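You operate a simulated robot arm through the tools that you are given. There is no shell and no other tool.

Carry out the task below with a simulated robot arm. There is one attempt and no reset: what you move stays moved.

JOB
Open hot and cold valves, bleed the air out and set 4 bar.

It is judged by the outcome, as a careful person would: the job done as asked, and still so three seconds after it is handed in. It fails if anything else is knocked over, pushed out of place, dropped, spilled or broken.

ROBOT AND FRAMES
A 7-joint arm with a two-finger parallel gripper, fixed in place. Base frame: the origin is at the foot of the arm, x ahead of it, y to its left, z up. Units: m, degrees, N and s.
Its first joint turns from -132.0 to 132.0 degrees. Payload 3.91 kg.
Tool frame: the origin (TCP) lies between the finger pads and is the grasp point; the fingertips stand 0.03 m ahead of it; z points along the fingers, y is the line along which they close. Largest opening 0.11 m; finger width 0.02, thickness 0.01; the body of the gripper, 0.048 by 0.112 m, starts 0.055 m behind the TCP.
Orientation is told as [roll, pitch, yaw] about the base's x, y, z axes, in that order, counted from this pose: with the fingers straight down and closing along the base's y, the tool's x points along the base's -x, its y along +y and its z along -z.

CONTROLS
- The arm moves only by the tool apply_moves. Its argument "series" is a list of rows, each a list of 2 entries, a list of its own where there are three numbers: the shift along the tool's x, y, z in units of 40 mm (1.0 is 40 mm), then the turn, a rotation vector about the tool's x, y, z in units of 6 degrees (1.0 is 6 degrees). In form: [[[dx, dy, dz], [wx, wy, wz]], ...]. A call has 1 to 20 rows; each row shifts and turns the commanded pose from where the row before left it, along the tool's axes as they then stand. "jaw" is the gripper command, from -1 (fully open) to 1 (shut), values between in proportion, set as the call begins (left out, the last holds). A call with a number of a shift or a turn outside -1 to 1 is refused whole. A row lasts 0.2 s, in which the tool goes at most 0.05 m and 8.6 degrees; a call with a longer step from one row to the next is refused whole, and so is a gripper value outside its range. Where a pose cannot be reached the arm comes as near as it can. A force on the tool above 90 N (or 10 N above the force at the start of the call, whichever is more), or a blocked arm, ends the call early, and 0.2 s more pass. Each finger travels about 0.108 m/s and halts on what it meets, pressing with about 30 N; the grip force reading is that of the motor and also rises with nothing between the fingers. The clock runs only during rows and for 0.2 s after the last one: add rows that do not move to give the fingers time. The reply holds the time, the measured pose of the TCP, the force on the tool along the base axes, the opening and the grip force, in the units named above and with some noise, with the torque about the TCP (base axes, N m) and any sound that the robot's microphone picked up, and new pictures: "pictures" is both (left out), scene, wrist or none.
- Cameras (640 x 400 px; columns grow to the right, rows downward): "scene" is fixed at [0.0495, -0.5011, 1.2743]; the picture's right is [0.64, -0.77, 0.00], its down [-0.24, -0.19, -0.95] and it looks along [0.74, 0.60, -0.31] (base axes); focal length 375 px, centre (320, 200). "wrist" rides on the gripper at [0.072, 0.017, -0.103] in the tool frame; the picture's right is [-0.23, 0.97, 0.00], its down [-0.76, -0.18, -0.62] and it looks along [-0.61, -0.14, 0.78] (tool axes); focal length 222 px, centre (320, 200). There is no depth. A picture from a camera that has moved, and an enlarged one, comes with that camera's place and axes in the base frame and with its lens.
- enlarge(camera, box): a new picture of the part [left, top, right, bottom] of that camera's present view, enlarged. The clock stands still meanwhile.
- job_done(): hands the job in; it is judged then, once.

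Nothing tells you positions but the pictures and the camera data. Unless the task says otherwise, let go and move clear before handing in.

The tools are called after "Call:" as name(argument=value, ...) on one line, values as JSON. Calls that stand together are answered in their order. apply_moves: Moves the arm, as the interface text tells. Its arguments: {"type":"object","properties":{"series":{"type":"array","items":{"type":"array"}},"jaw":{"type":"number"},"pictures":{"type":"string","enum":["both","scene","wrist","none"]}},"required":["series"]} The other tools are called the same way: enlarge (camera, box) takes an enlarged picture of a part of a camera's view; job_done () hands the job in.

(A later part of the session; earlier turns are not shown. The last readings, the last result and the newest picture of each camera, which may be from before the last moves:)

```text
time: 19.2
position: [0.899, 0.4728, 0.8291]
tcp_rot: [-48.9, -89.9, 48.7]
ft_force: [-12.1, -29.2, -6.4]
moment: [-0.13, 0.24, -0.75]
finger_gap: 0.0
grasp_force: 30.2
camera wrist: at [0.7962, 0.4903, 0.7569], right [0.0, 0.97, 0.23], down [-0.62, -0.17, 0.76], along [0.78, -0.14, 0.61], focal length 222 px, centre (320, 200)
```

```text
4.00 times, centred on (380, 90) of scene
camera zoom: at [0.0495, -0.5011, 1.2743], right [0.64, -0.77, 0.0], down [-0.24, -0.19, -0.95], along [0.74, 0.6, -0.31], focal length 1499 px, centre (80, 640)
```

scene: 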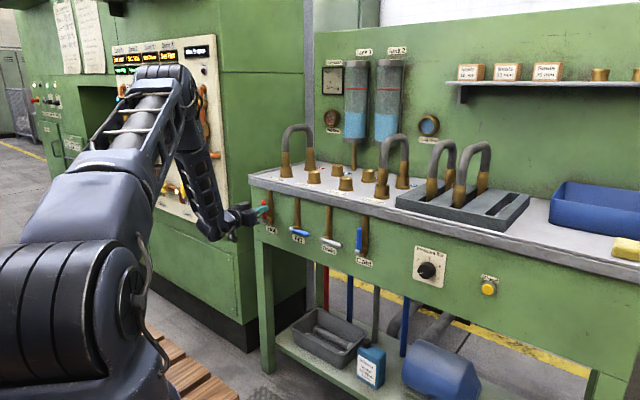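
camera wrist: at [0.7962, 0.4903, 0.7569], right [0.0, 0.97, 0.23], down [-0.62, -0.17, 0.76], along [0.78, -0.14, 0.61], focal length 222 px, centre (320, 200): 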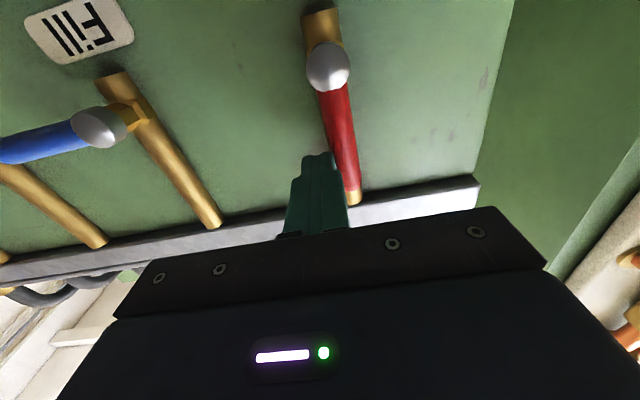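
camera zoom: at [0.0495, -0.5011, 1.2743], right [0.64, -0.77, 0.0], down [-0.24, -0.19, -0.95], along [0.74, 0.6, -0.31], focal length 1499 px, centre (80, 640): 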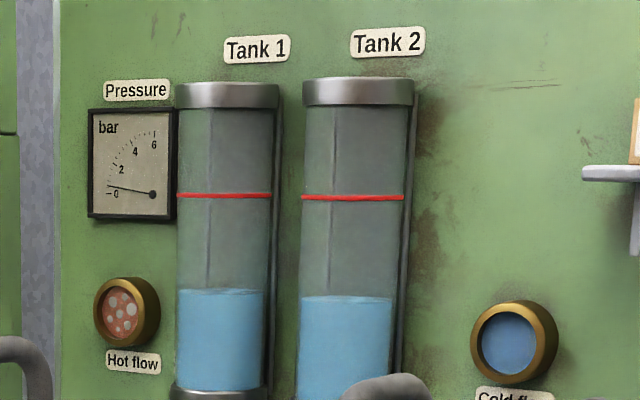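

The Hot lever is at its stop. The Hot flow glass now shows red with bubbles, which is the air to bleed out. I'll back away and travel over to the Bleed button.

Call:
apply_moves(series=[[[0, -0.4, 0], [0, 0, 0]], [[0, 0, -1], [0, 0, 0]], [[0, 0, -1], [0, 0, 0]], [[0, 0, -1], [0, 0, 0]], [[0, 0, -1], [0, 0, 0]], [[0.1, -1, 0], [0, 0, 0]], [[0.1, -1, 0], [0, 0, 0]], [[0.1, -1, 0], [0, 0, 0]], [[0.1, -1, 0], [0, 0, 0]], [[0.1, -1, 0], [0, 0, 0]], [[0.1, -1, 0], [0, 0, 0]], [[0.1, -1, 0], [0, 0, 0]], [[0.1, -1, 0], [0, 0, 0]], [[0.1, -1, 0], [0, 0, 0]], [[0.1, -1, 0], [0, 0, 0]], [[0.1, -1, 0], [0, 0, 0]], [[0.1, -1, 0], [0, 0, 0]], [[0.05, -1, 0], [0, 0, 0]], [[0.05, -1, 0], [0, 0, 0]], [[0, -1, 0], [0, 0, 0]]], pictures="none")

Call:
apply_moves(series=[[[0, -1, 0], [0, 0, 0]], [[0, -1, 0], [0, 0, 0]], [[0, -1, 0], [0, 0, 0]], [[0, -0.9, 0], [0, 0, 0]], [[0, 0, 0], [0, 0, 0]]])

Call:
enlarge(camera="wrist", box=[240, 60, 440, 220])

Call:
enlarge(camera="scene", box=[240, 190, 400, 290])

Call:
enlarge(camera="scene", box=[400, 230, 520, 310])

```text
time: 23.4
position: [0.7362, -0.1385, 0.7785]
tcp_rot: [47.1, -90.0, -47.1]
ft_force: [0.4, 0.1, -0.7]
moment: [0.0, 0.01, -0.02]
finger_gap: 0.0
grasp_force: 30.3
```

```text
time: 24.6
position: [0.7378, -0.2958, 0.7783]
tcp_rot: [-120.1, -90.1, 119.9]
ft_force: [-0.4, 0.2, -0.9]
moment: [0.0, 0.0, -0.07]
finger_gap: 0.0001
grasp_force: 29.6
camera wrist: at [0.6346, -0.2801, 0.7058], right [0.0, 0.97, 0.23], down [-0.62, -0.18, 0.76], along [0.78, -0.14, 0.61], focal length 222 px, centre (320, 200)
```

scene: 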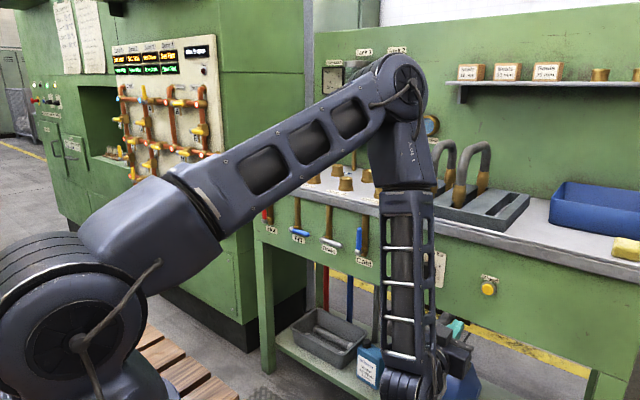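
wrist: 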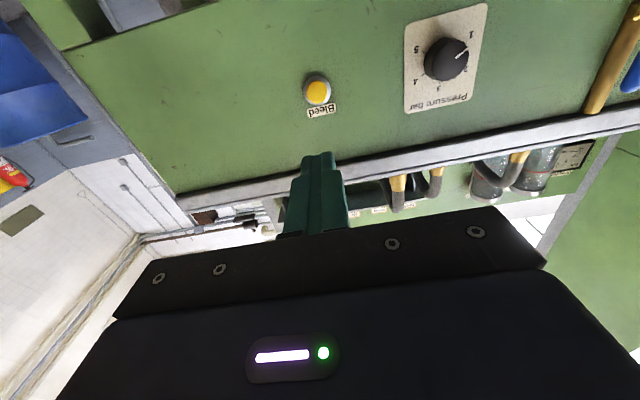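

```text
2.50 times, centred on (340, 140) of wrist
camera zoom: at [0.6346, -0.2801, 0.7058], right [0.0, 0.97, 0.23], down [-0.62, -0.18, 0.76], along [0.78, -0.14, 0.61], focal length 555 px, centre (270, 350)
```

zoom: 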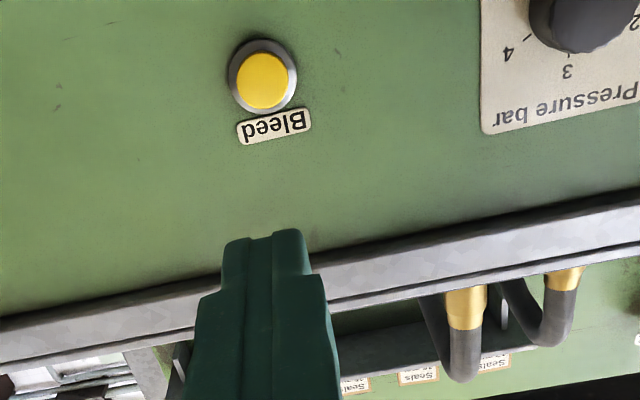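

```text
4.00 times, centred on (320, 240) of scene
camera zoom: at [0.0495, -0.5011, 1.2743], right [0.64, -0.77, 0.0], down [-0.24, -0.19, -0.95], along [0.74, 0.6, -0.31], focal length 1499 px, centre (320, 40)
```

zoom: 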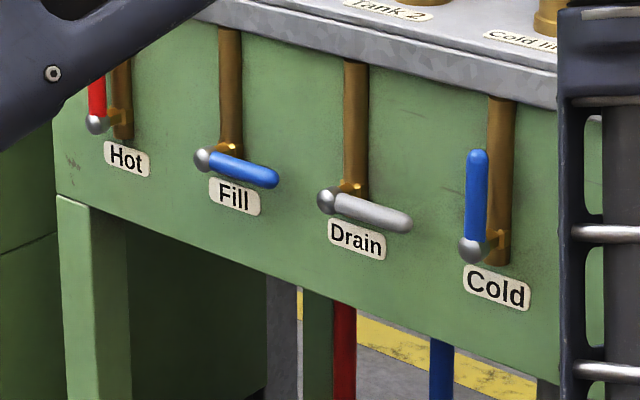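

```text
5.00 times, centred on (460, 270) of scene
camera zoom: at [0.0495, -0.5011, 1.2743], right [0.64, -0.77, 0.0], down [-0.24, -0.19, -0.95], along [0.74, 0.6, -0.31], focal length 1874 px, centre (-380, -150)
```

zoom: 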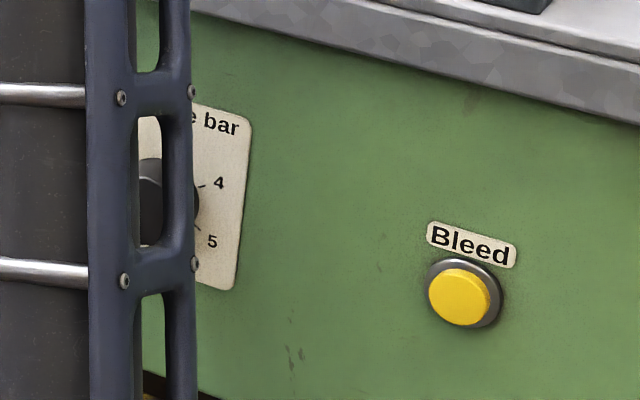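

Hot and Cold are both up. The Bleed button face measures (0.953, −0.301, 0.775). I'll approach it with closed fingertips to just short of contact.

Call:
apply_moves(series=[[[0.1, -0.13, 0.9], [0, 0, 0]], [[0, 0, 1], [0, 0, 0]], [[0, 0, 1], [0, 0, 0]], [[0, 0, 1], [0, 0, 0]], [[0, 0, 0.3], [0, 0, 0]], [[0, 0, 0], [0, 0, 0]]])

Call:
enlarge(camera="wrist", box=[240, 80, 440, 220])

Call:
enlarge(camera="scene", box=[400, 230, 520, 310])

Call:
enlarge(camera="scene", box=[310, 40, 450, 140])

```text
time: 26.0
position: [0.9054, -0.3018, 0.7729]
tcp_rot: [8.9, -90.0, -9.0]
ft_force: [0.0, 0.4, 0.4]
moment: [0.01, -0.03, 0.0]
finger_gap: 0.0
grasp_force: 30.0
camera wrist: at [0.8022, -0.286, 0.7006], right [0.0, 0.97, 0.23], down [-0.62, -0.18, 0.76], along [0.78, -0.14, 0.61], focal length 222 px, centre (320, 200)
```

scene: 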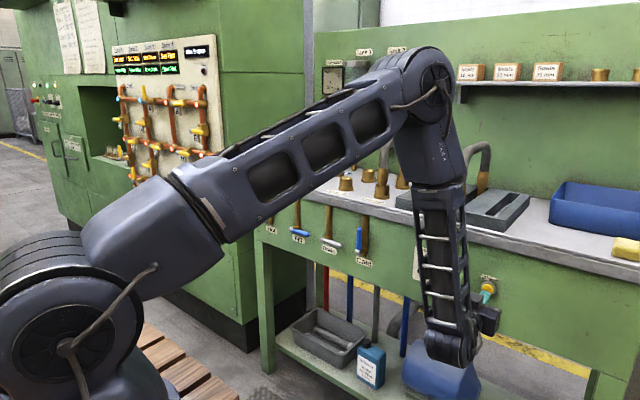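
wrist: 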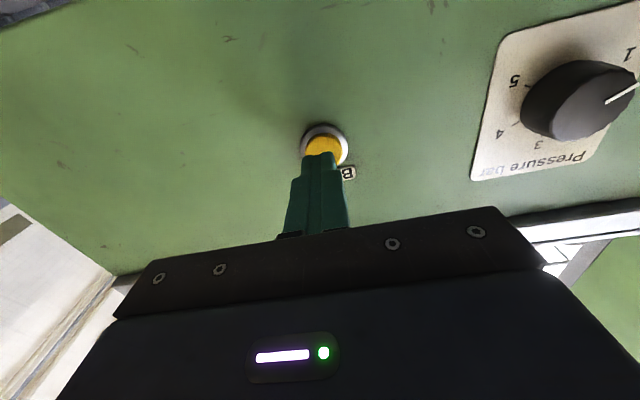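

```text
2.86 times, centred on (340, 150) of wrist
camera zoom: at [0.8022, -0.286, 0.7006], right [0.0, 0.97, 0.23], down [-0.62, -0.18, 0.76], along [0.78, -0.14, 0.61], focal length 635 px, centre (263, 343)
```

zoom: 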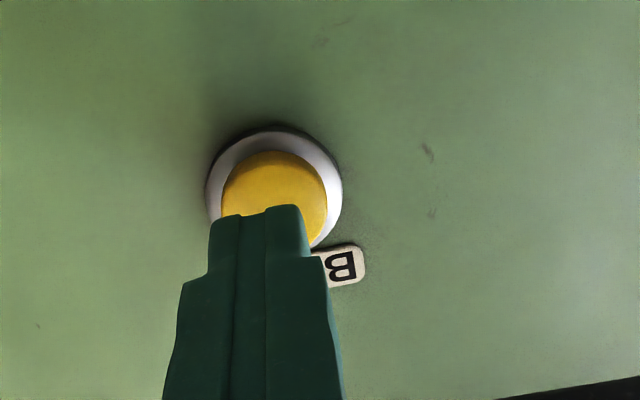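

```text
5.00 times, centred on (460, 270) of scene
camera zoom: at [0.0495, -0.5011, 1.2743], right [0.64, -0.77, 0.0], down [-0.24, -0.19, -0.95], along [0.74, 0.6, -0.31], focal length 1874 px, centre (-380, -150)
```

zoom: 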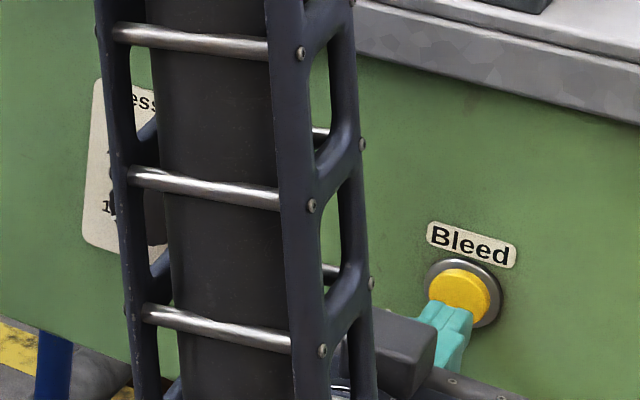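

```text
4.00 times, centred on (380, 90) of scene
camera zoom: at [0.0495, -0.5011, 1.2743], right [0.64, -0.77, 0.0], down [-0.24, -0.19, -0.95], along [0.74, 0.6, -0.31], focal length 1499 px, centre (80, 640)
```

zoom: 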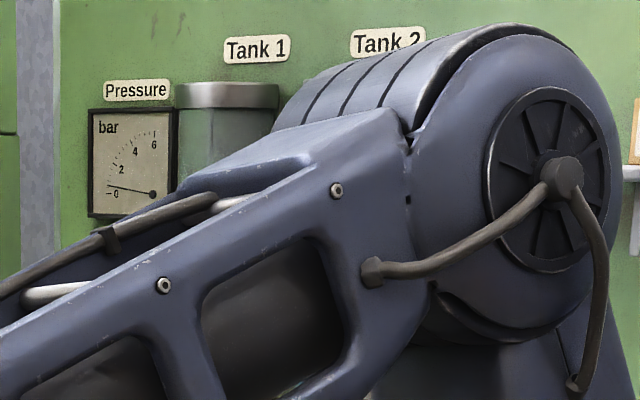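

The fingertips are lined up with the button, about 18 mm short. I'll press in slowly and hold.

Call:
apply_moves(series=[[[0, 0, 0.12], [0, 0, 0]], [[0, 0, 0.12], [0, 0, 0]], [[0, 0, 0.12], [0, 0, 0]], [[0, 0, 0.1], [0, 0, 0]], [[0, 0, 0.1], [0, 0, 0]], [[0, 0, 0], [0, 0, 0]]], pictures="wrist")

Call:
enlarge(camera="wrist", box=[240, 80, 440, 220])

Call:
enlarge(camera="scene", box=[460, 260, 520, 310])

```text
time: 27.4
position: [0.9271, -0.3019, 0.7729]
tcp_rot: [31.5, -89.9, -31.5]
ft_force: [-19.4, 1.4, -0.5]
moment: [0.07, 0.05, 0.05]
finger_gap: 0.0
grasp_force: 29.7
heard: click
camera wrist: at [0.8243, -0.2851, 0.701], right [0.0, 0.97, 0.23], down [-0.62, -0.18, 0.76], along [0.78, -0.14, 0.61], focal length 222 px, centre (320, 200)
```

wrist: 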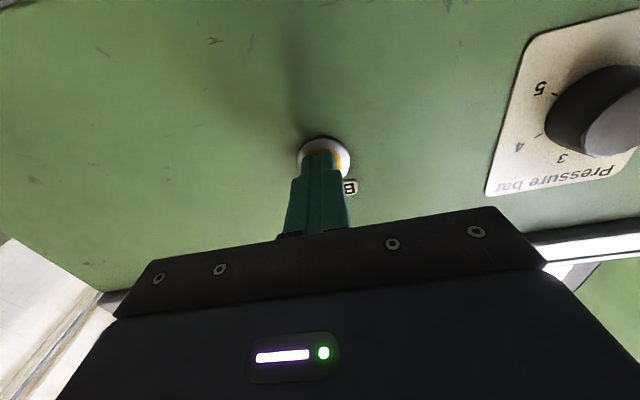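

```text
2.86 times, centred on (340, 150) of wrist
camera zoom: at [0.8243, -0.2851, 0.701], right [0.0, 0.97, 0.23], down [-0.62, -0.18, 0.76], along [0.78, -0.14, 0.61], focal length 635 px, centre (263, 343)
```

zoom: 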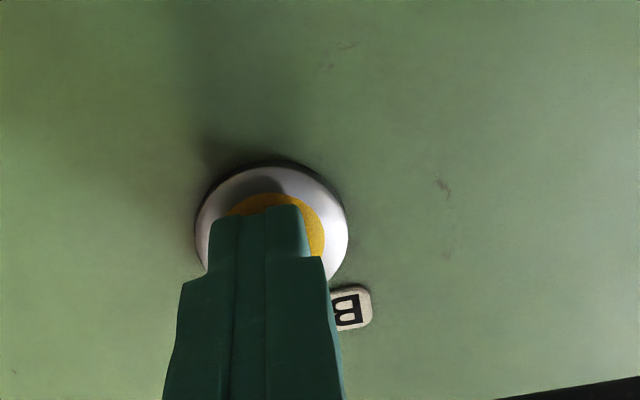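

```text
8.00 times, centred on (490, 285) of scene
camera zoom: at [0.0495, -0.5011, 1.2743], right [0.64, -0.77, 0.0], down [-0.24, -0.19, -0.95], along [0.74, 0.6, -0.31], focal length 2999 px, centre (-1040, -480)
```

zoom: 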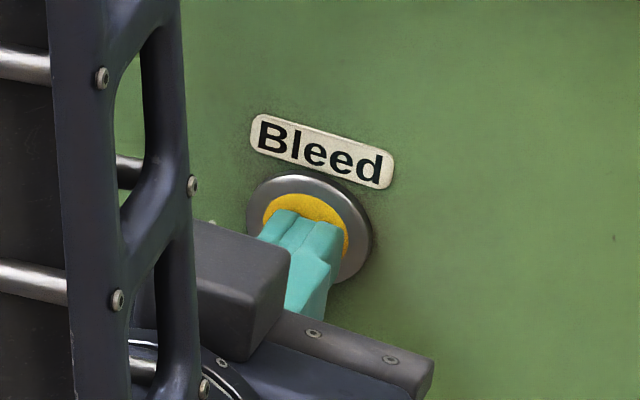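

The button clicked down and the force is steady. I'll hold it and listen for a sound.

Call:
apply_moves(series=[[[0, 0, 0.02], [0, 0, 0]], [[0, 0, 0], [0, 0, 0]], [[0, 0, 0], [0, 0, 0]], [[0, 0, 0], [0, 0, 0]], [[0, 0, 0], [0, 0, 0]], [[0, 0, 0], [0, 0, 0]], [[0, 0, 0], [0, 0, 0]], [[0, 0, 0], [0, 0, 0]], [[0, 0, 0], [0, 0, 0]], [[0, 0, 0], [0, 0, 0]]])

Call:
enlarge(camera="scene", box=[310, 40, 450, 140])

```text
time: 29.6
position: [0.9276, -0.3027, 0.7729]
tcp_rot: [53.5, -89.9, -53.6]
ft_force: [-25.1, 1.7, -6.9]
moment: [0.0, 0.17, 0.08]
finger_gap: 0.0
grasp_force: 29.9
camera wrist: at [0.8256, -0.2855, 0.7016], right [0.0, 0.97, 0.23], down [-0.62, -0.18, 0.76], along [0.78, -0.14, 0.61], focal length 222 px, centre (320, 200)
```

scene: 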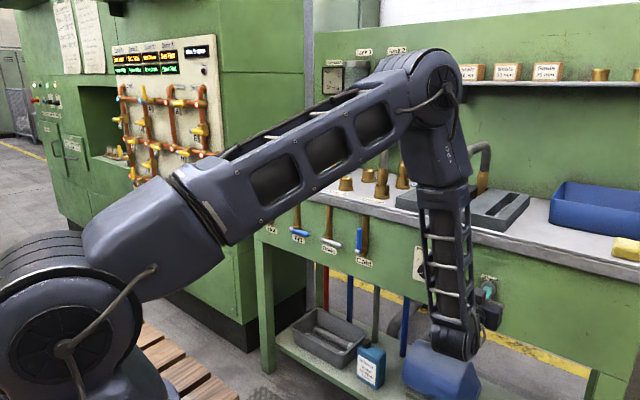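
wrist: 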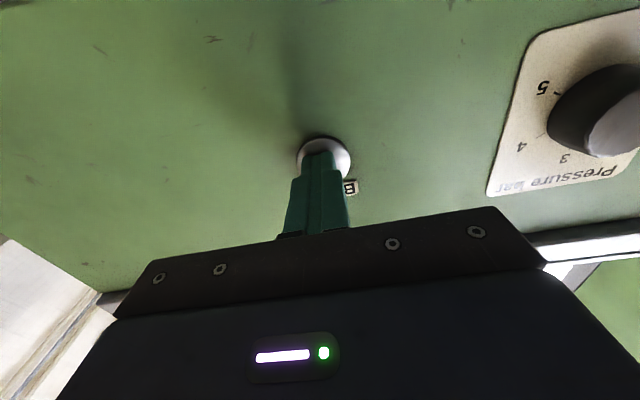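

```text
4.00 times, centred on (380, 90) of scene
camera zoom: at [0.0495, -0.5011, 1.2743], right [0.64, -0.77, 0.0], down [-0.24, -0.19, -0.95], along [0.74, 0.6, -0.31], focal length 1499 px, centre (80, 640)
```

zoom: 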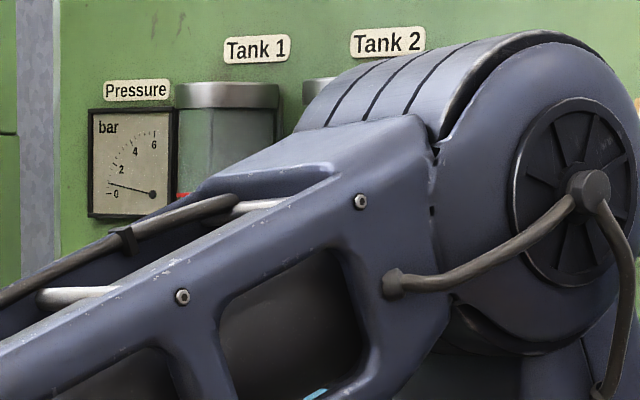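

I'll zoom the gauge to see whether the needle is rising.

Call:
enlarge(camera="scene", box=[318, 55, 358, 100])

Call:
apply_moves(series=[[[0, 0, 0], [0, 0, 0]], [[0, 0, 0], [0, 0, 0]], [[0, 0, 0], [0, 0, 0]], [[0, 0, 0], [0, 0, 0]], [[0, 0, 0], [0, 0, 0]], [[0, 0, 0], [0, 0, 0]], [[0, 0, 0], [0, 0, 0]], [[0, 0, 0], [0, 0, 0]], [[0, 0, 0], [0, 0, 0]], [[0, 0, 0], [0, 0, 0]]], pictures="none")

Call:
enlarge(camera="scene", box=[318, 55, 358, 100])

```text
8.89 times, centred on (338, 78) of scene
camera zoom: at [0.0495, -0.5011, 1.2743], right [0.64, -0.77, 0.0], down [-0.24, -0.19, -0.95], along [0.74, 0.6, -0.31], focal length 3332 px, centre (160, 1289)
```

zoom: 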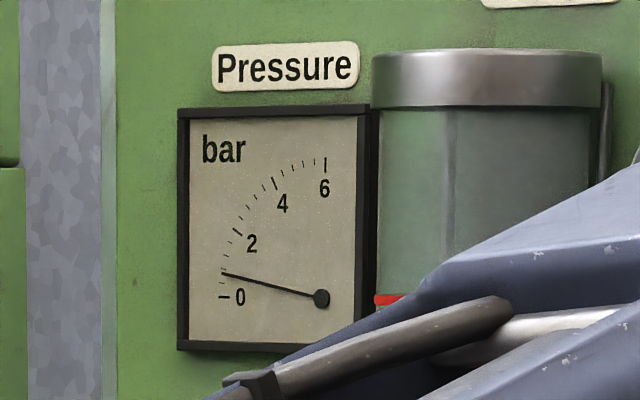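

```text
time: 31.8
position: [0.9273, -0.3018, 0.7746]
tcp_rot: [160.1, -90.0, -160.2]
ft_force: [-24.1, -0.6, -2.2]
moment: [-0.02, 0.07, 0.0]
finger_gap: 0.0
grasp_force: 29.5
```

```text
8.89 times, centred on (338, 78) of scene
camera zoom: at [0.0495, -0.5011, 1.2743], right [0.64, -0.77, 0.0], down [-0.24, -0.19, -0.95], along [0.74, 0.6, -0.31], focal length 3332 px, centre (160, 1289)
```

zoom: 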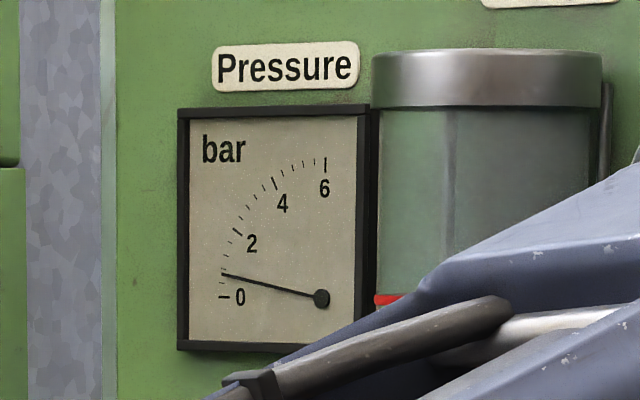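

The gauge reads about 1 bar, matching the knob. I've held the button for about 4.5 s, so I'll release it, back away and move aside to check the Hot flow glass for bubbles.

Call:
apply_moves(series=[[[0, 0, -0.3], [0, 0, 0]], [[0, 0, -1], [0, 0, 0]], [[0, 0, -1], [0, 0, 0]], [[0, 0, -1], [0, 0, 0]], [[0, 0, -1], [0, 0, 0]], [[0, 1, 0], [0, 0, 0]], [[0, 1, 0], [0, 0, 0]], [[0, 1, 0], [0, 0, 0]], [[0, 1, 0], [0, 0, 0]], [[0, 1, 0], [0, 0, 0]], [[0, 1, 0], [0, 0, 0]], [[0, 1, 0], [0, 0, 0]], [[0, 1, 0], [0, 0, 0]], [[0, 1, 0], [0, 0, 0]], [[0, 1, 0], [0, 0, 0]], [[0, 0, 0], [0, 0, 0]]])

Call:
enlarge(camera="scene", box=[310, 40, 450, 140])

Call:
enlarge(camera="scene", box=[400, 230, 520, 310])

```text
time: 35.2
position: [0.7571, 0.1001, 0.776]
tcp_rot: [40.8, -90.0, -40.8]
ft_force: [-0.2, 0.0, 0.1]
moment: [0.0, 0.04, -0.03]
finger_gap: 0.0001
grasp_force: 30.3
camera wrist: at [0.6546, 0.1155, 0.7027], right [0.0, 0.97, 0.23], down [-0.62, -0.18, 0.76], along [0.78, -0.14, 0.61], focal length 222 px, centre (320, 200)
```

scene: 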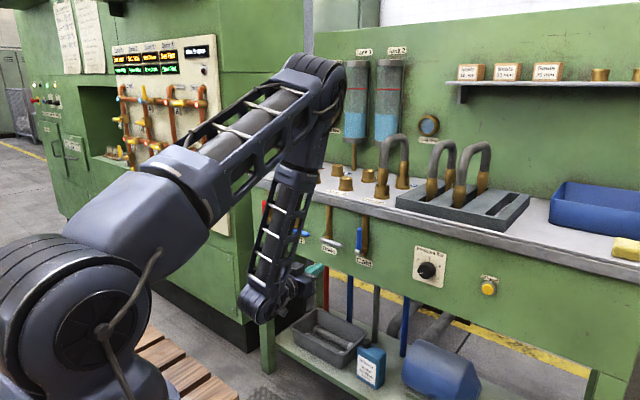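
wrist: 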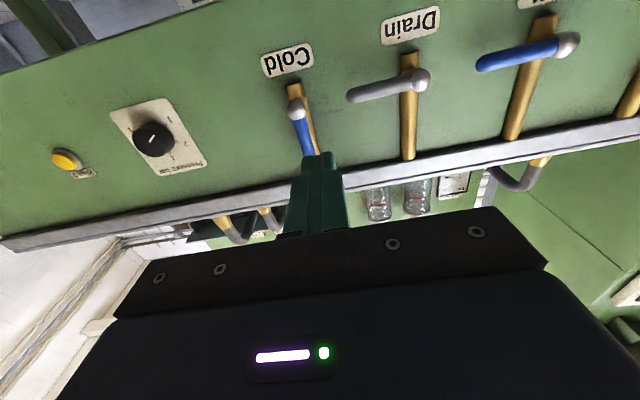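

```text
4.00 times, centred on (380, 90) of scene
camera zoom: at [0.0495, -0.5011, 1.2743], right [0.64, -0.77, 0.0], down [-0.24, -0.19, -0.95], along [0.74, 0.6, -0.31], focal length 1499 px, centre (80, 640)
```

zoom: 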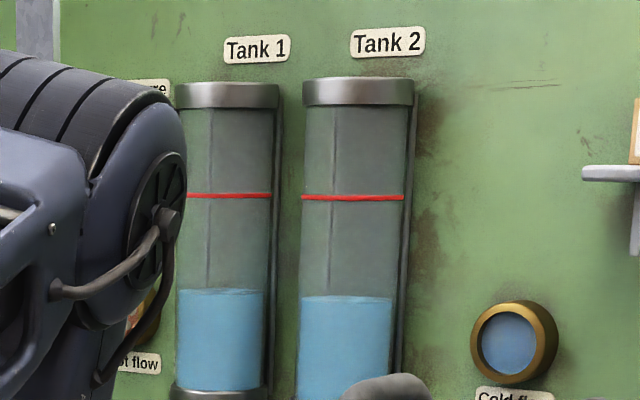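

```text
5.00 times, centred on (460, 270) of scene
camera zoom: at [0.0495, -0.5011, 1.2743], right [0.64, -0.77, 0.0], down [-0.24, -0.19, -0.95], along [0.74, 0.6, -0.31], focal length 1874 px, centre (-380, -150)
```

zoom: 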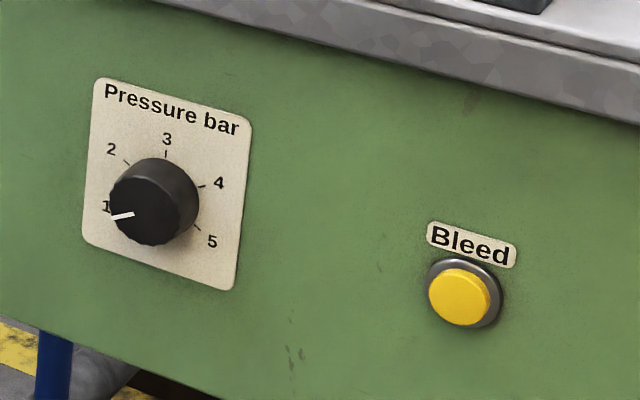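

The glass is mostly behind the elbow. I'll move a bit further left for a clear look.

Call:
apply_moves(series=[[[0, 1, 0], [0, 0, 0]], [[0, 1, 0], [0, 0, 0]], [[0, 1, 0], [0, 0, 0]], [[0, 0, 0], [0, 0, 0]]], pictures="scene")

Call:
enlarge(camera="scene", box=[315, 50, 365, 140])

```text
time: 36.2
position: [0.7567, 0.2174, 0.7762]
tcp_rot: [92.9, -89.9, -92.9]
ft_force: [1.3, -0.5, -0.1]
moment: [-0.03, 0.0, -0.03]
finger_gap: 0.0001
grasp_force: 30.1
```

scene: 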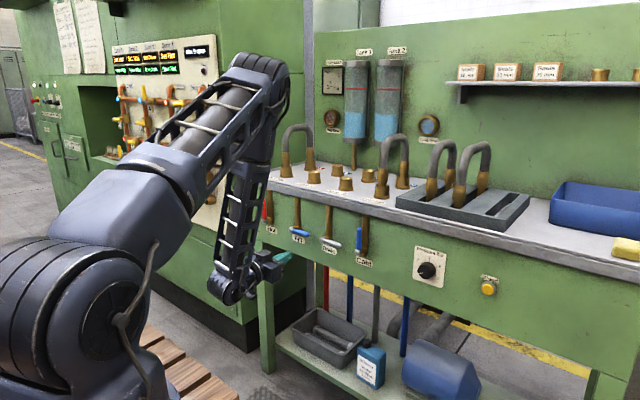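

```text
4.44 times, centred on (340, 95) of scene
camera zoom: at [0.0495, -0.5011, 1.2743], right [0.64, -0.77, 0.0], down [-0.24, -0.19, -0.95], along [0.74, 0.6, -0.31], focal length 1666 px, centre (231, 667)
```

zoom: 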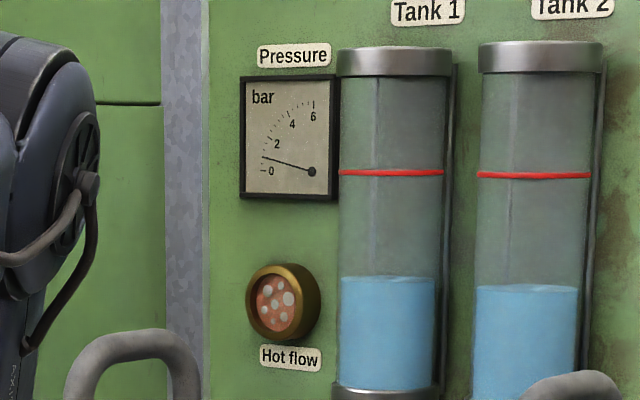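

Bubbles are still in the Hot flow glass. I'll zoom in closely to compare.

Call:
enlarge(camera="scene", box=[322, 100, 346, 130])

Call:
apply_moves(series=[[[0, 0, 0], [0, 0, 0]], [[0, 0, 0], [0, 0, 0]], [[0, 0, 0], [0, 0, 0]]], pictures="none")

Call:
enlarge(camera="scene", box=[322, 100, 346, 130])

Call:
enlarge(camera="scene", box=[318, 55, 358, 100])

Call:
enlarge(camera="scene", box=[412, 105, 446, 145])

```text
13.33 times, centred on (334, 115) of scene
camera zoom: at [0.0495, -0.5011, 1.2743], right [0.64, -0.77, 0.0], down [-0.24, -0.19, -0.95], along [0.74, 0.6, -0.31], focal length 4998 px, centre (133, 1333)
```

zoom: 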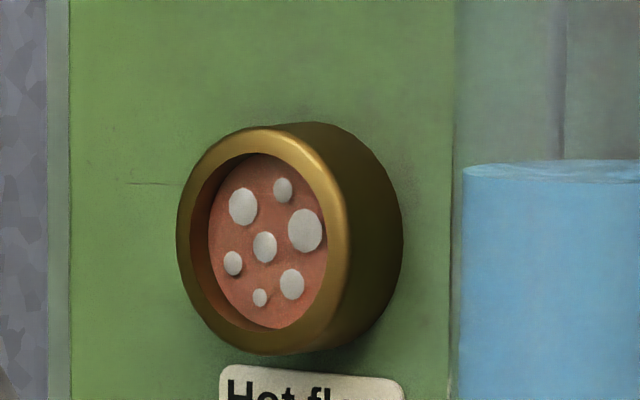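

```text
time: 37.0
position: [0.7562, 0.2182, 0.775]
tcp_rot: [-8.5, -90.0, 8.4]
ft_force: [-0.1, 0.6, 0.8]
moment: [0.01, 0.02, -0.04]
finger_gap: 0.0001
grasp_force: 30.1
```

```text
13.33 times, centred on (334, 115) of scene
camera zoom: at [0.0495, -0.5011, 1.2743], right [0.64, -0.77, 0.0], down [-0.24, -0.19, -0.95], along [0.74, 0.6, -0.31], focal length 4998 px, centre (133, 1333)
```

zoom: 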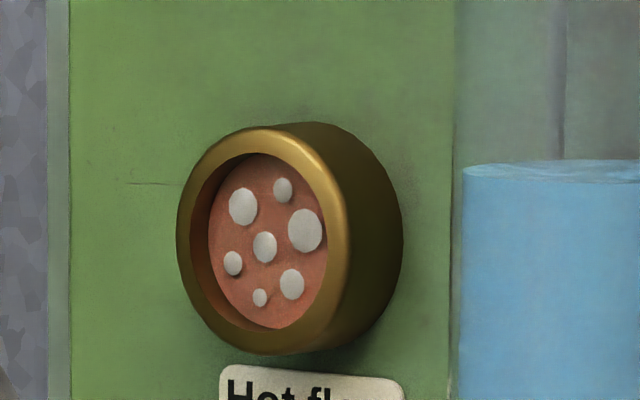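

```text
8.89 times, centred on (338, 78) of scene
camera zoom: at [0.0495, -0.5011, 1.2743], right [0.64, -0.77, 0.0], down [-0.24, -0.19, -0.95], along [0.74, 0.6, -0.31], focal length 3332 px, centre (160, 1289)
```

zoom: 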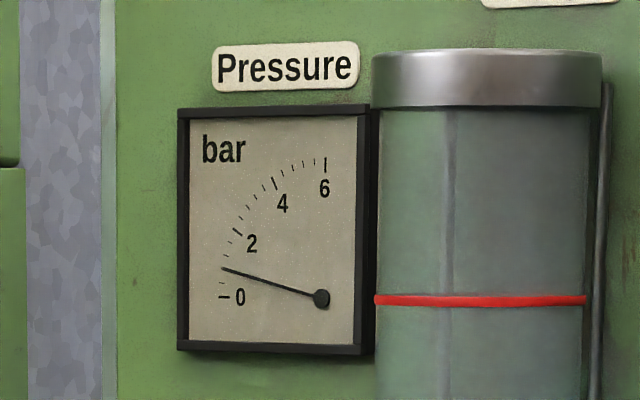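

```text
10.00 times, centred on (429, 125) of scene
camera zoom: at [0.0495, -0.5011, 1.2743], right [0.64, -0.77, 0.0], down [-0.24, -0.19, -0.95], along [0.74, 0.6, -0.31], focal length 3748 px, centre (-770, 950)
```

zoom: 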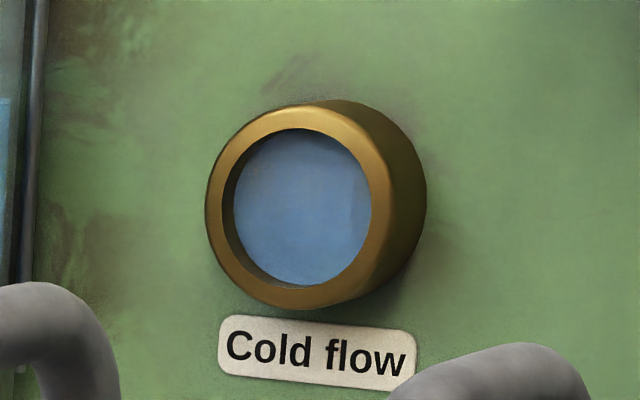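

Bubbles remain in the hot line. The gauge dipped while Bleed was held and recovered on release, so the button works only while held and needs longer. I'll return and hold it considerably longer.

Call:
apply_moves(series=[[[0, -1, 0], [0, 0, 0]], [[0, -1, 0], [0, 0, 0]], [[0, -1, 0], [0, 0, 0]], [[0, -1, 0], [0, 0, 0]], [[0, -1, 0], [0, 0, 0]], [[0, -1, 0], [0, 0, 0]], [[0, -1, 0], [0, 0, 0]], [[0, -1, 0], [0, 0, 0]], [[0, -1, 0], [0, 0, 0]], [[0, -1, 0], [0, 0, 0]], [[0, -1, 0], [0, 0, 0]], [[0, -1, 0], [0, 0, 0]], [[0, -1, 0], [0, 0, 0]], [[0, 0, 1], [0, 0, 0]], [[0, 0, 1], [0, 0, 0]], [[0, 0, 1], [0, 0, 0]], [[0, 0, 0.9], [0, 0, 0]], [[0, 0, 0], [0, 0, 0]]], pictures="wrist")

Call:
enlarge(camera="scene", box=[400, 230, 520, 310])

Call:
enlarge(camera="scene", box=[310, 50, 370, 140])

```text
time: 40.8
position: [0.9145, -0.3029, 0.7745]
tcp_rot: [-37.5, -90.1, 37.7]
ft_force: [0.5, 0.5, 0.0]
moment: [0.0, 0.04, 0.01]
finger_gap: 0.0001
grasp_force: 29.8
camera wrist: at [0.8115, -0.2848, 0.7027], right [0.0, 0.97, 0.23], down [-0.62, -0.18, 0.76], along [0.78, -0.14, 0.61], focal length 222 px, centre (320, 200)
```

wrist: 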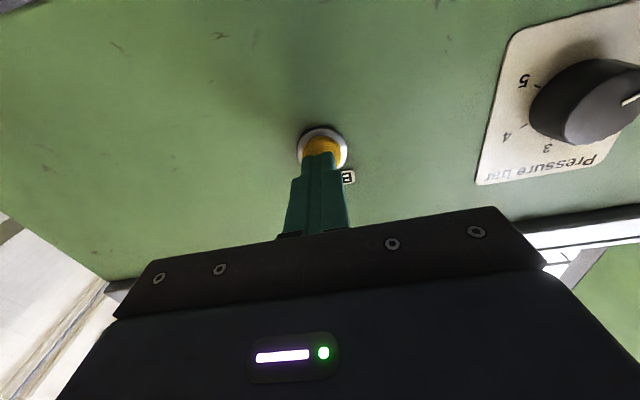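

```text
5.00 times, centred on (460, 270) of scene
camera zoom: at [0.0495, -0.5011, 1.2743], right [0.64, -0.77, 0.0], down [-0.24, -0.19, -0.95], along [0.74, 0.6, -0.31], focal length 1874 px, centre (-380, -150)
```

zoom: 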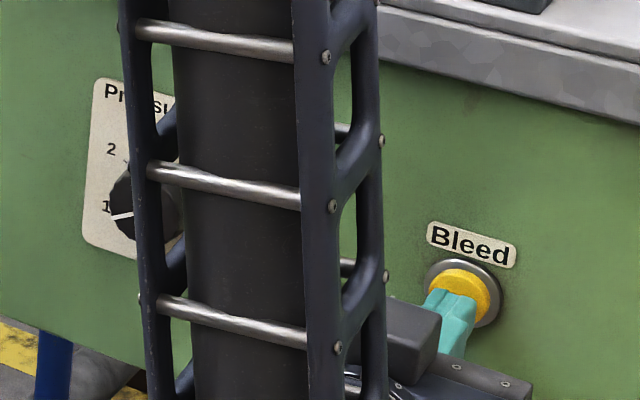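

```text
4.44 times, centred on (340, 95) of scene
camera zoom: at [0.0495, -0.5011, 1.2743], right [0.64, -0.77, 0.0], down [-0.24, -0.19, -0.95], along [0.74, 0.6, -0.31], focal length 1666 px, centre (231, 667)
```

zoom: 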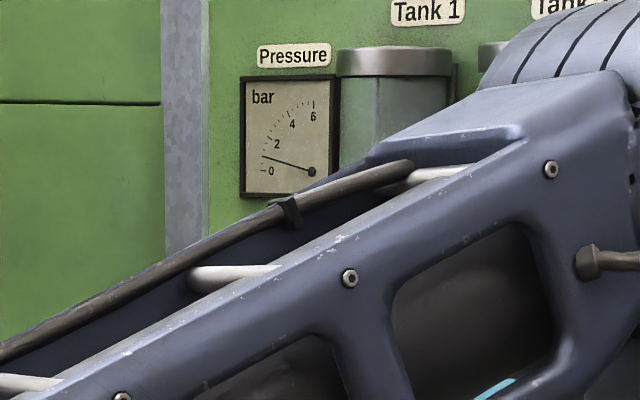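

Lined up again. I'll press and hold.

Call:
apply_moves(series=[[[0, 0, 0.12], [0, 0, 0]], [[0, 0, 0.12], [0, 0, 0]], [[0, 0, 0.14], [0, 0, 0]], [[0, 0, 0], [0, 0, 0]], [[0, 0, 0], [0, 0, 0]], [[0, 0, 0], [0, 0, 0]], [[0, 0, 0], [0, 0, 0]], [[0, 0, 0], [0, 0, 0]], [[0, 0, 0], [0, 0, 0]], [[0, 0, 0], [0, 0, 0]], [[0, 0, 0], [0, 0, 0]], [[0, 0, 0], [0, 0, 0]], [[0, 0, 0], [0, 0, 0]], [[0, 0, 0], [0, 0, 0]], [[0, 0, 0], [0, 0, 0]], [[0, 0, 0], [0, 0, 0]], [[0, 0, 0], [0, 0, 0]], [[0, 0, 0], [0, 0, 0]], [[0, 0, 0], [0, 0, 0]], [[0, 0, 0], [0, 0, 0]]], pictures="wrist")

Call:
enlarge(camera="scene", box=[318, 55, 358, 100])

```text
time: 45.0
position: [0.9282, -0.3017, 0.7757]
tcp_rot: [62.2, -90.0, -62.2]
ft_force: [-22.9, 0.1, -5.2]
moment: [-0.01, 0.13, -0.01]
finger_gap: 0.0001
grasp_force: 30.3
heard: click
camera wrist: at [0.8252, -0.2853, 0.7022], right [0.0, 0.97, 0.23], down [-0.62, -0.18, 0.76], along [0.78, -0.14, 0.61], focal length 222 px, centre (320, 200)
```

wrist: 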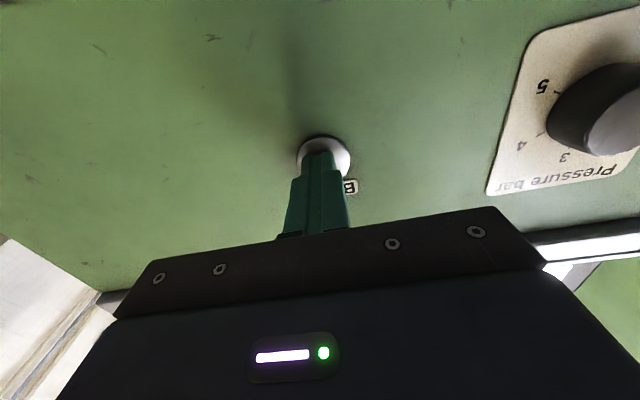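

```text
8.89 times, centred on (338, 78) of scene
camera zoom: at [0.0495, -0.5011, 1.2743], right [0.64, -0.77, 0.0], down [-0.24, -0.19, -0.95], along [0.74, 0.6, -0.31], focal length 3332 px, centre (160, 1289)
```

zoom: 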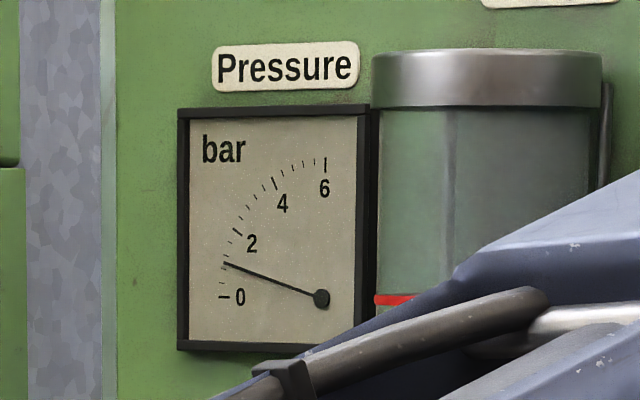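

The gauge has climbed to about 1 bar while bleeding. I'll keep holding a few more seconds.

Call:
apply_moves(series=[[[0, 0, 0], [0, 0, 0]], [[0, 0, 0], [0, 0, 0]], [[0, 0, 0], [0, 0, 0]], [[0, 0, 0], [0, 0, 0]], [[0, 0, 0], [0, 0, 0]], [[0, 0, 0], [0, 0, 0]], [[0, 0, 0], [0, 0, 0]], [[0, 0, 0], [0, 0, 0]], [[0, 0, 0], [0, 0, 0]], [[0, 0, 0], [0, 0, 0]], [[0, 0, 0], [0, 0, 0]], [[0, 0, 0], [0, 0, 0]], [[0, 0, 0], [0, 0, 0]], [[0, 0, 0], [0, 0, 0]], [[0, 0, 0], [0, 0, 0]], [[0, 0, 0], [0, 0, 0]], [[0, 0, 0], [0, 0, 0]], [[0, 0, 0], [0, 0, 0]], [[0, 0, 0], [0, 0, 0]], [[0, 0, 0], [0, 0, 0]]], pictures="none")

Call:
enlarge(camera="scene", box=[318, 55, 358, 100])

```text
time: 49.2
position: [0.9281, -0.3029, 0.7746]
tcp_rot: [139.0, -90.0, -139.1]
ft_force: [-22.1, -1.7, 0.5]
moment: [0.03, -0.05, -0.03]
finger_gap: 0.0002
grasp_force: 29.7
```

```text
8.89 times, centred on (338, 78) of scene
camera zoom: at [0.0495, -0.5011, 1.2743], right [0.64, -0.77, 0.0], down [-0.24, -0.19, -0.95], along [0.74, 0.6, -0.31], focal length 3332 px, centre (160, 1289)
```

zoom: 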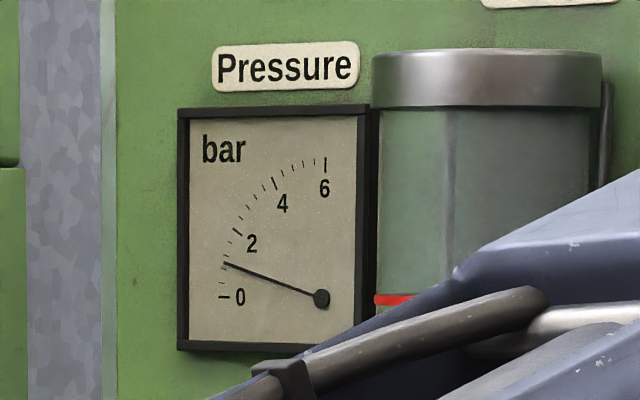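

The reading is stable at 1 bar. I'll release and move aside to check the glass again.

Call:
apply_moves(series=[[[0, 0, -0.3], [0, 0, 0]], [[0, 0, -1], [0, 0, 0]], [[0, 0, -1], [0, 0, 0]], [[0, 0, -1], [0, 0, 0]], [[0, 0, -1], [0, 0, 0]], [[0, 1, 0], [0, 0, 0]], [[0, 1, 0], [0, 0, 0]], [[0, 1, 0], [0, 0, 0]], [[0, 1, 0], [0, 0, 0]], [[0, 1, 0], [0, 0, 0]], [[0, 1, 0], [0, 0, 0]], [[0, 1, 0], [0, 0, 0]], [[0, 1, 0], [0, 0, 0]], [[0, 1, 0], [0, 0, 0]], [[0, 1, 0], [0, 0, 0]], [[0, 1, 0], [0, 0, 0]], [[0, 1, 0], [0, 0, 0]], [[0, 1, 0], [0, 0, 0]], [[0, 0, 0], [0, 0, 0]]], pictures="none")

Call:
enlarge(camera="scene", box=[322, 100, 346, 130])

Call:
enlarge(camera="scene", box=[318, 55, 358, 100])

Call:
enlarge(camera="scene", box=[400, 230, 520, 310])

```text
time: 53.2
position: [0.759, 0.2207, 0.7754]
tcp_rot: [-147.3, -90.1, 147.2]
ft_force: [0.0, -0.7, -0.5]
moment: [0.01, 0.01, -0.02]
finger_gap: 0.0
grasp_force: 29.8
```

```text
13.33 times, centred on (334, 115) of scene
camera zoom: at [0.0495, -0.5011, 1.2743], right [0.64, -0.77, 0.0], down [-0.24, -0.19, -0.95], along [0.74, 0.6, -0.31], focal length 4998 px, centre (133, 1333)
```

zoom: 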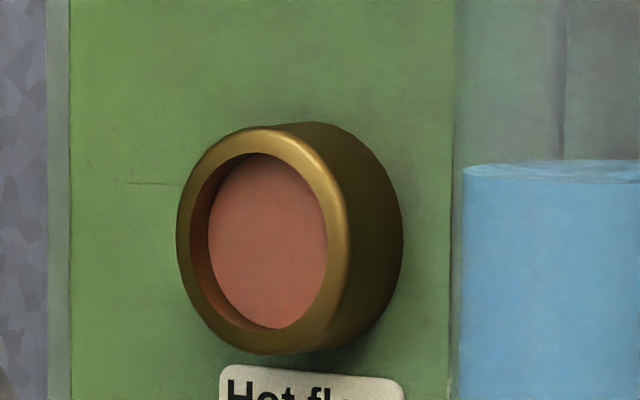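

```text
8.89 times, centred on (338, 78) of scene
camera zoom: at [0.0495, -0.5011, 1.2743], right [0.64, -0.77, 0.0], down [-0.24, -0.19, -0.95], along [0.74, 0.6, -0.31], focal length 3332 px, centre (160, 1289)
```

zoom: 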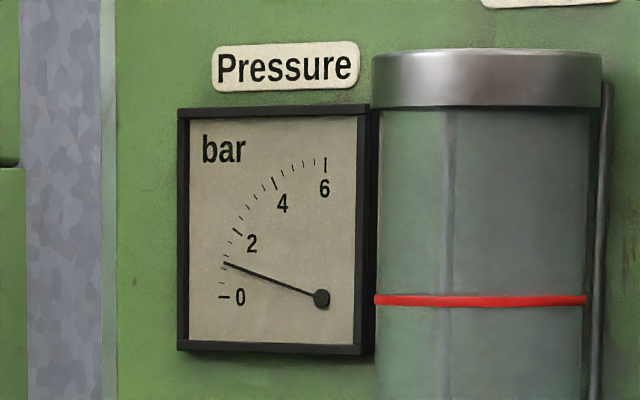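

```text
5.00 times, centred on (460, 270) of scene
camera zoom: at [0.0495, -0.5011, 1.2743], right [0.64, -0.77, 0.0], down [-0.24, -0.19, -0.95], along [0.74, 0.6, -0.31], focal length 1874 px, centre (-380, -150)
```

zoom: 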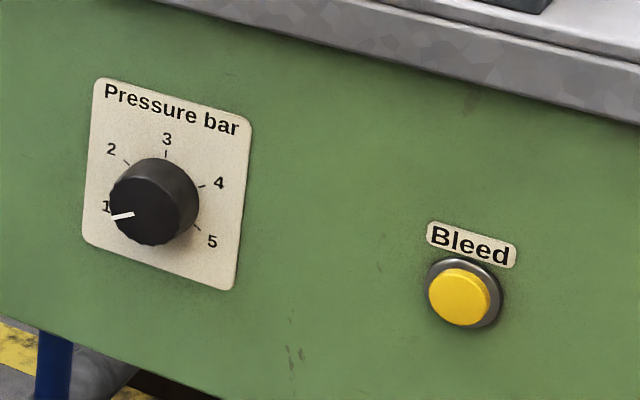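

The bubbles are gone, so both lines run clear. Next is the knob. The scale is 60° per bar, so going from 1 to 4 is 180° clockwise. I'll turn it in two 90° grips, starting by moving in front of the knob with the jaw partly open and checking alignment.

Call:
apply_moves(series=[[[0, -1, 0], [0, 0, 0]], [[0, -1, 0], [0, 0, 0]], [[0, -1, 0], [0, 0, 0]], [[0, -1, 0], [0, 0, 0]], [[0, -1, 0], [0, 0, 0]], [[0, -1, 0], [0, 0, 0]], [[0, -1, 0], [0, 0, 0]], [[0, -1, 0], [0, 0, 0]], [[0, -1, 0], [0, 0, 0]], [[0.03, -0.07, 0], [0, 0, 0]], [[0, 0, 0], [0, 0, 0]]], jaw=-0.3)

Call:
enlarge(camera="wrist", box=[220, 40, 420, 200])

Call:
enlarge(camera="scene", box=[390, 230, 490, 310])

```text
time: 55.6
position: [0.7573, -0.144, 0.7715]
tcp_rot: [27.7, -90.0, -27.9]
ft_force: [-0.4, 0.1, 0.1]
moment: [-0.03, -0.01, 0.02]
finger_gap: 0.0717
grasp_force: 0.1
camera wrist: at [0.654, -0.1274, 0.6986], right [0.0, 0.97, 0.23], down [-0.62, -0.18, 0.76], along [0.78, -0.14, 0.61], focal length 222 px, centre (320, 200)
```

scene: 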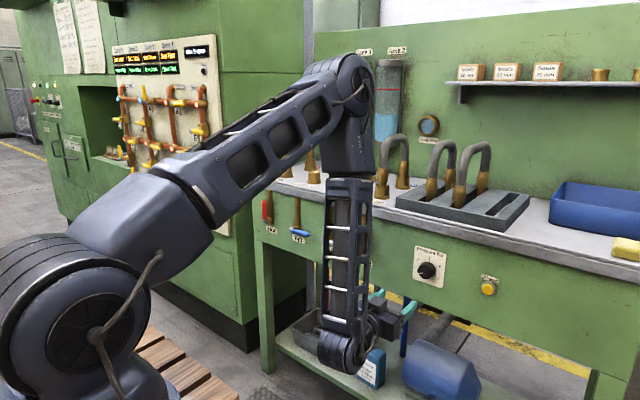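
wrist: 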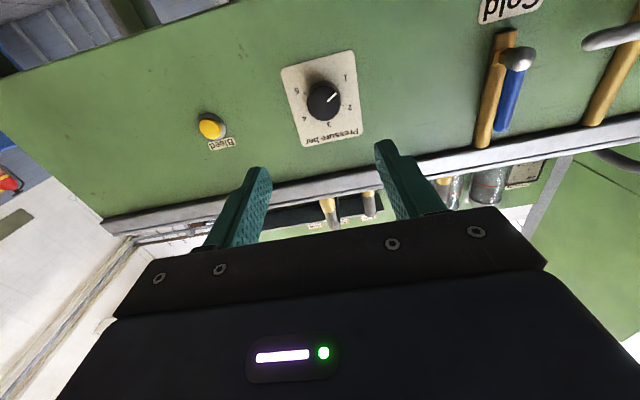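

```text
2.50 times, centred on (320, 120) of wrist
camera zoom: at [0.654, -0.1274, 0.6986], right [0.0, 0.97, 0.23], down [-0.62, -0.18, 0.76], along [0.78, -0.14, 0.61], focal length 555 px, centre (320, 400)
```

zoom: 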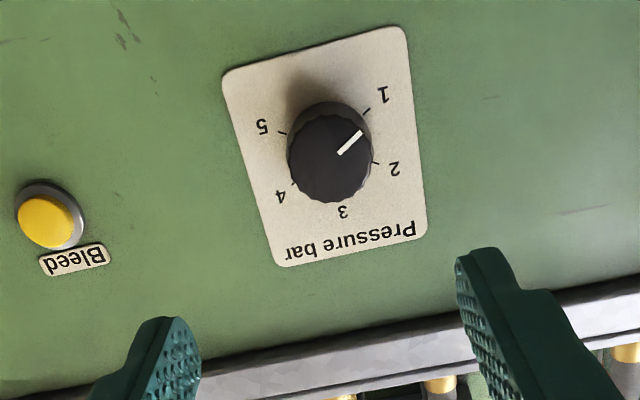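

```text
5.00 times, centred on (440, 270) of scene
camera zoom: at [0.0495, -0.5011, 1.2743], right [0.64, -0.77, 0.0], down [-0.24, -0.19, -0.95], along [0.74, 0.6, -0.31], focal length 1874 px, centre (-280, -150)
```

zoom: 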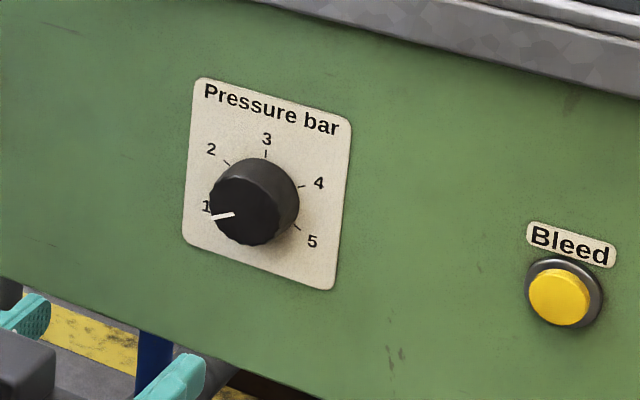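

The knob axis is at y≈−0.141, z≈0.775 and its diameter is about 41 mm. I'll roll the tool −45°, fine-align, and advance to just in front of the knob.

Call:
apply_moves(series=[[[-0.08, 0.07, 0], [0, 0, 0]], [[0, 0, 0], [0, 0, -1]], [[0, 0, 0], [0, 0, -1]], [[0, 0, 0], [0, 0, -1]], [[0, 0, 0], [0, 0, -1]], [[0, 0, 0], [0, 0, -1]], [[0, 0, 0], [0, 0, -1]], [[0, 0, 0], [0, 0, -1]], [[0, 0, 0], [0, 0, -0.5]], [[0, 0, 1], [0, 0, 0]], [[0, 0, 1], [0, 0, 0]], [[0, 0, 0.9], [0, 0, 0]], [[0, 0, 0], [0, 0, 0]]])

Call:
enlarge(camera="wrist", box=[220, 40, 420, 200])

Call:
enlarge(camera="scene", box=[370, 230, 490, 310])

```text
time: 58.4
position: [0.8731, -0.1408, 0.7772]
tcp_rot: [-89.9, -45.0, 89.8]
ft_force: [-0.1, 0.0, -0.3]
moment: [0.05, -0.05, 0.02]
finger_gap: 0.0716
grasp_force: 0.1
camera wrist: at [0.7707, -0.1804, 0.7134], right [0.0, 0.85, -0.53], down [-0.62, 0.41, 0.66], along [0.78, 0.33, 0.53], focal length 222 px, centre (320, 200)
```

scene: 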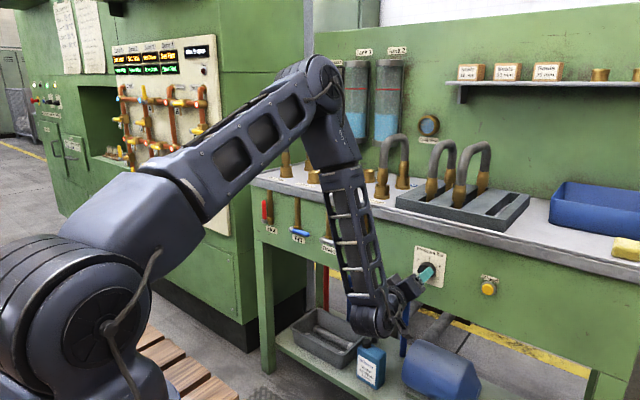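
wrist: 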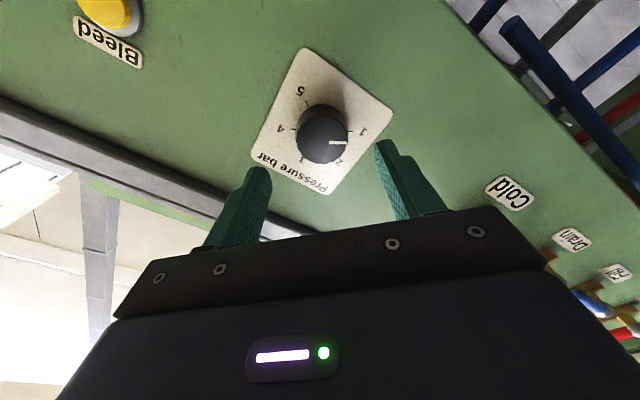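

```text
2.50 times, centred on (320, 120) of wrist
camera zoom: at [0.7707, -0.1804, 0.7134], right [0.0, 0.85, -0.53], down [-0.62, 0.41, 0.66], along [0.78, 0.33, 0.53], focal length 555 px, centre (320, 400)
```

zoom: 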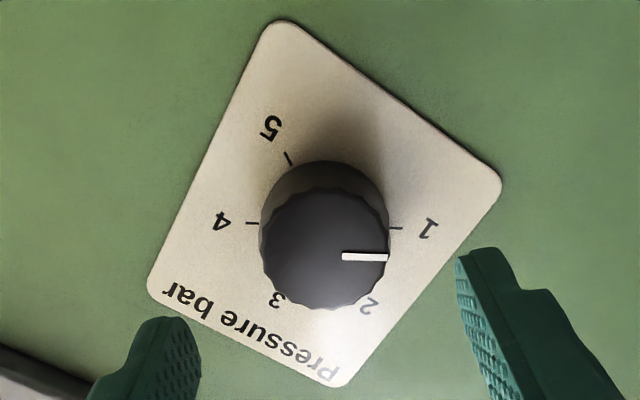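

```text
5.00 times, centred on (430, 270) of scene
camera zoom: at [0.0495, -0.5011, 1.2743], right [0.64, -0.77, 0.0], down [-0.24, -0.19, -0.95], along [0.74, 0.6, -0.31], focal length 1874 px, centre (-230, -150)
```

zoom: 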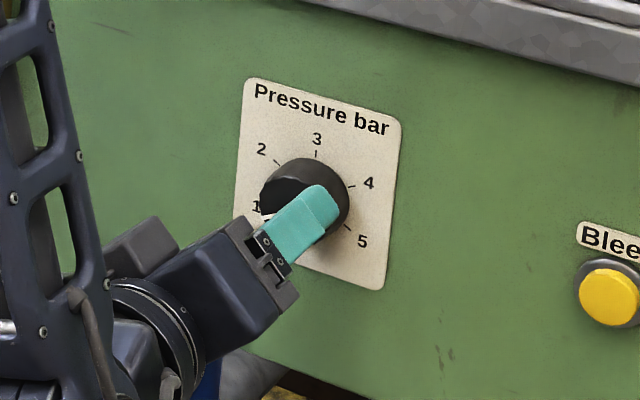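

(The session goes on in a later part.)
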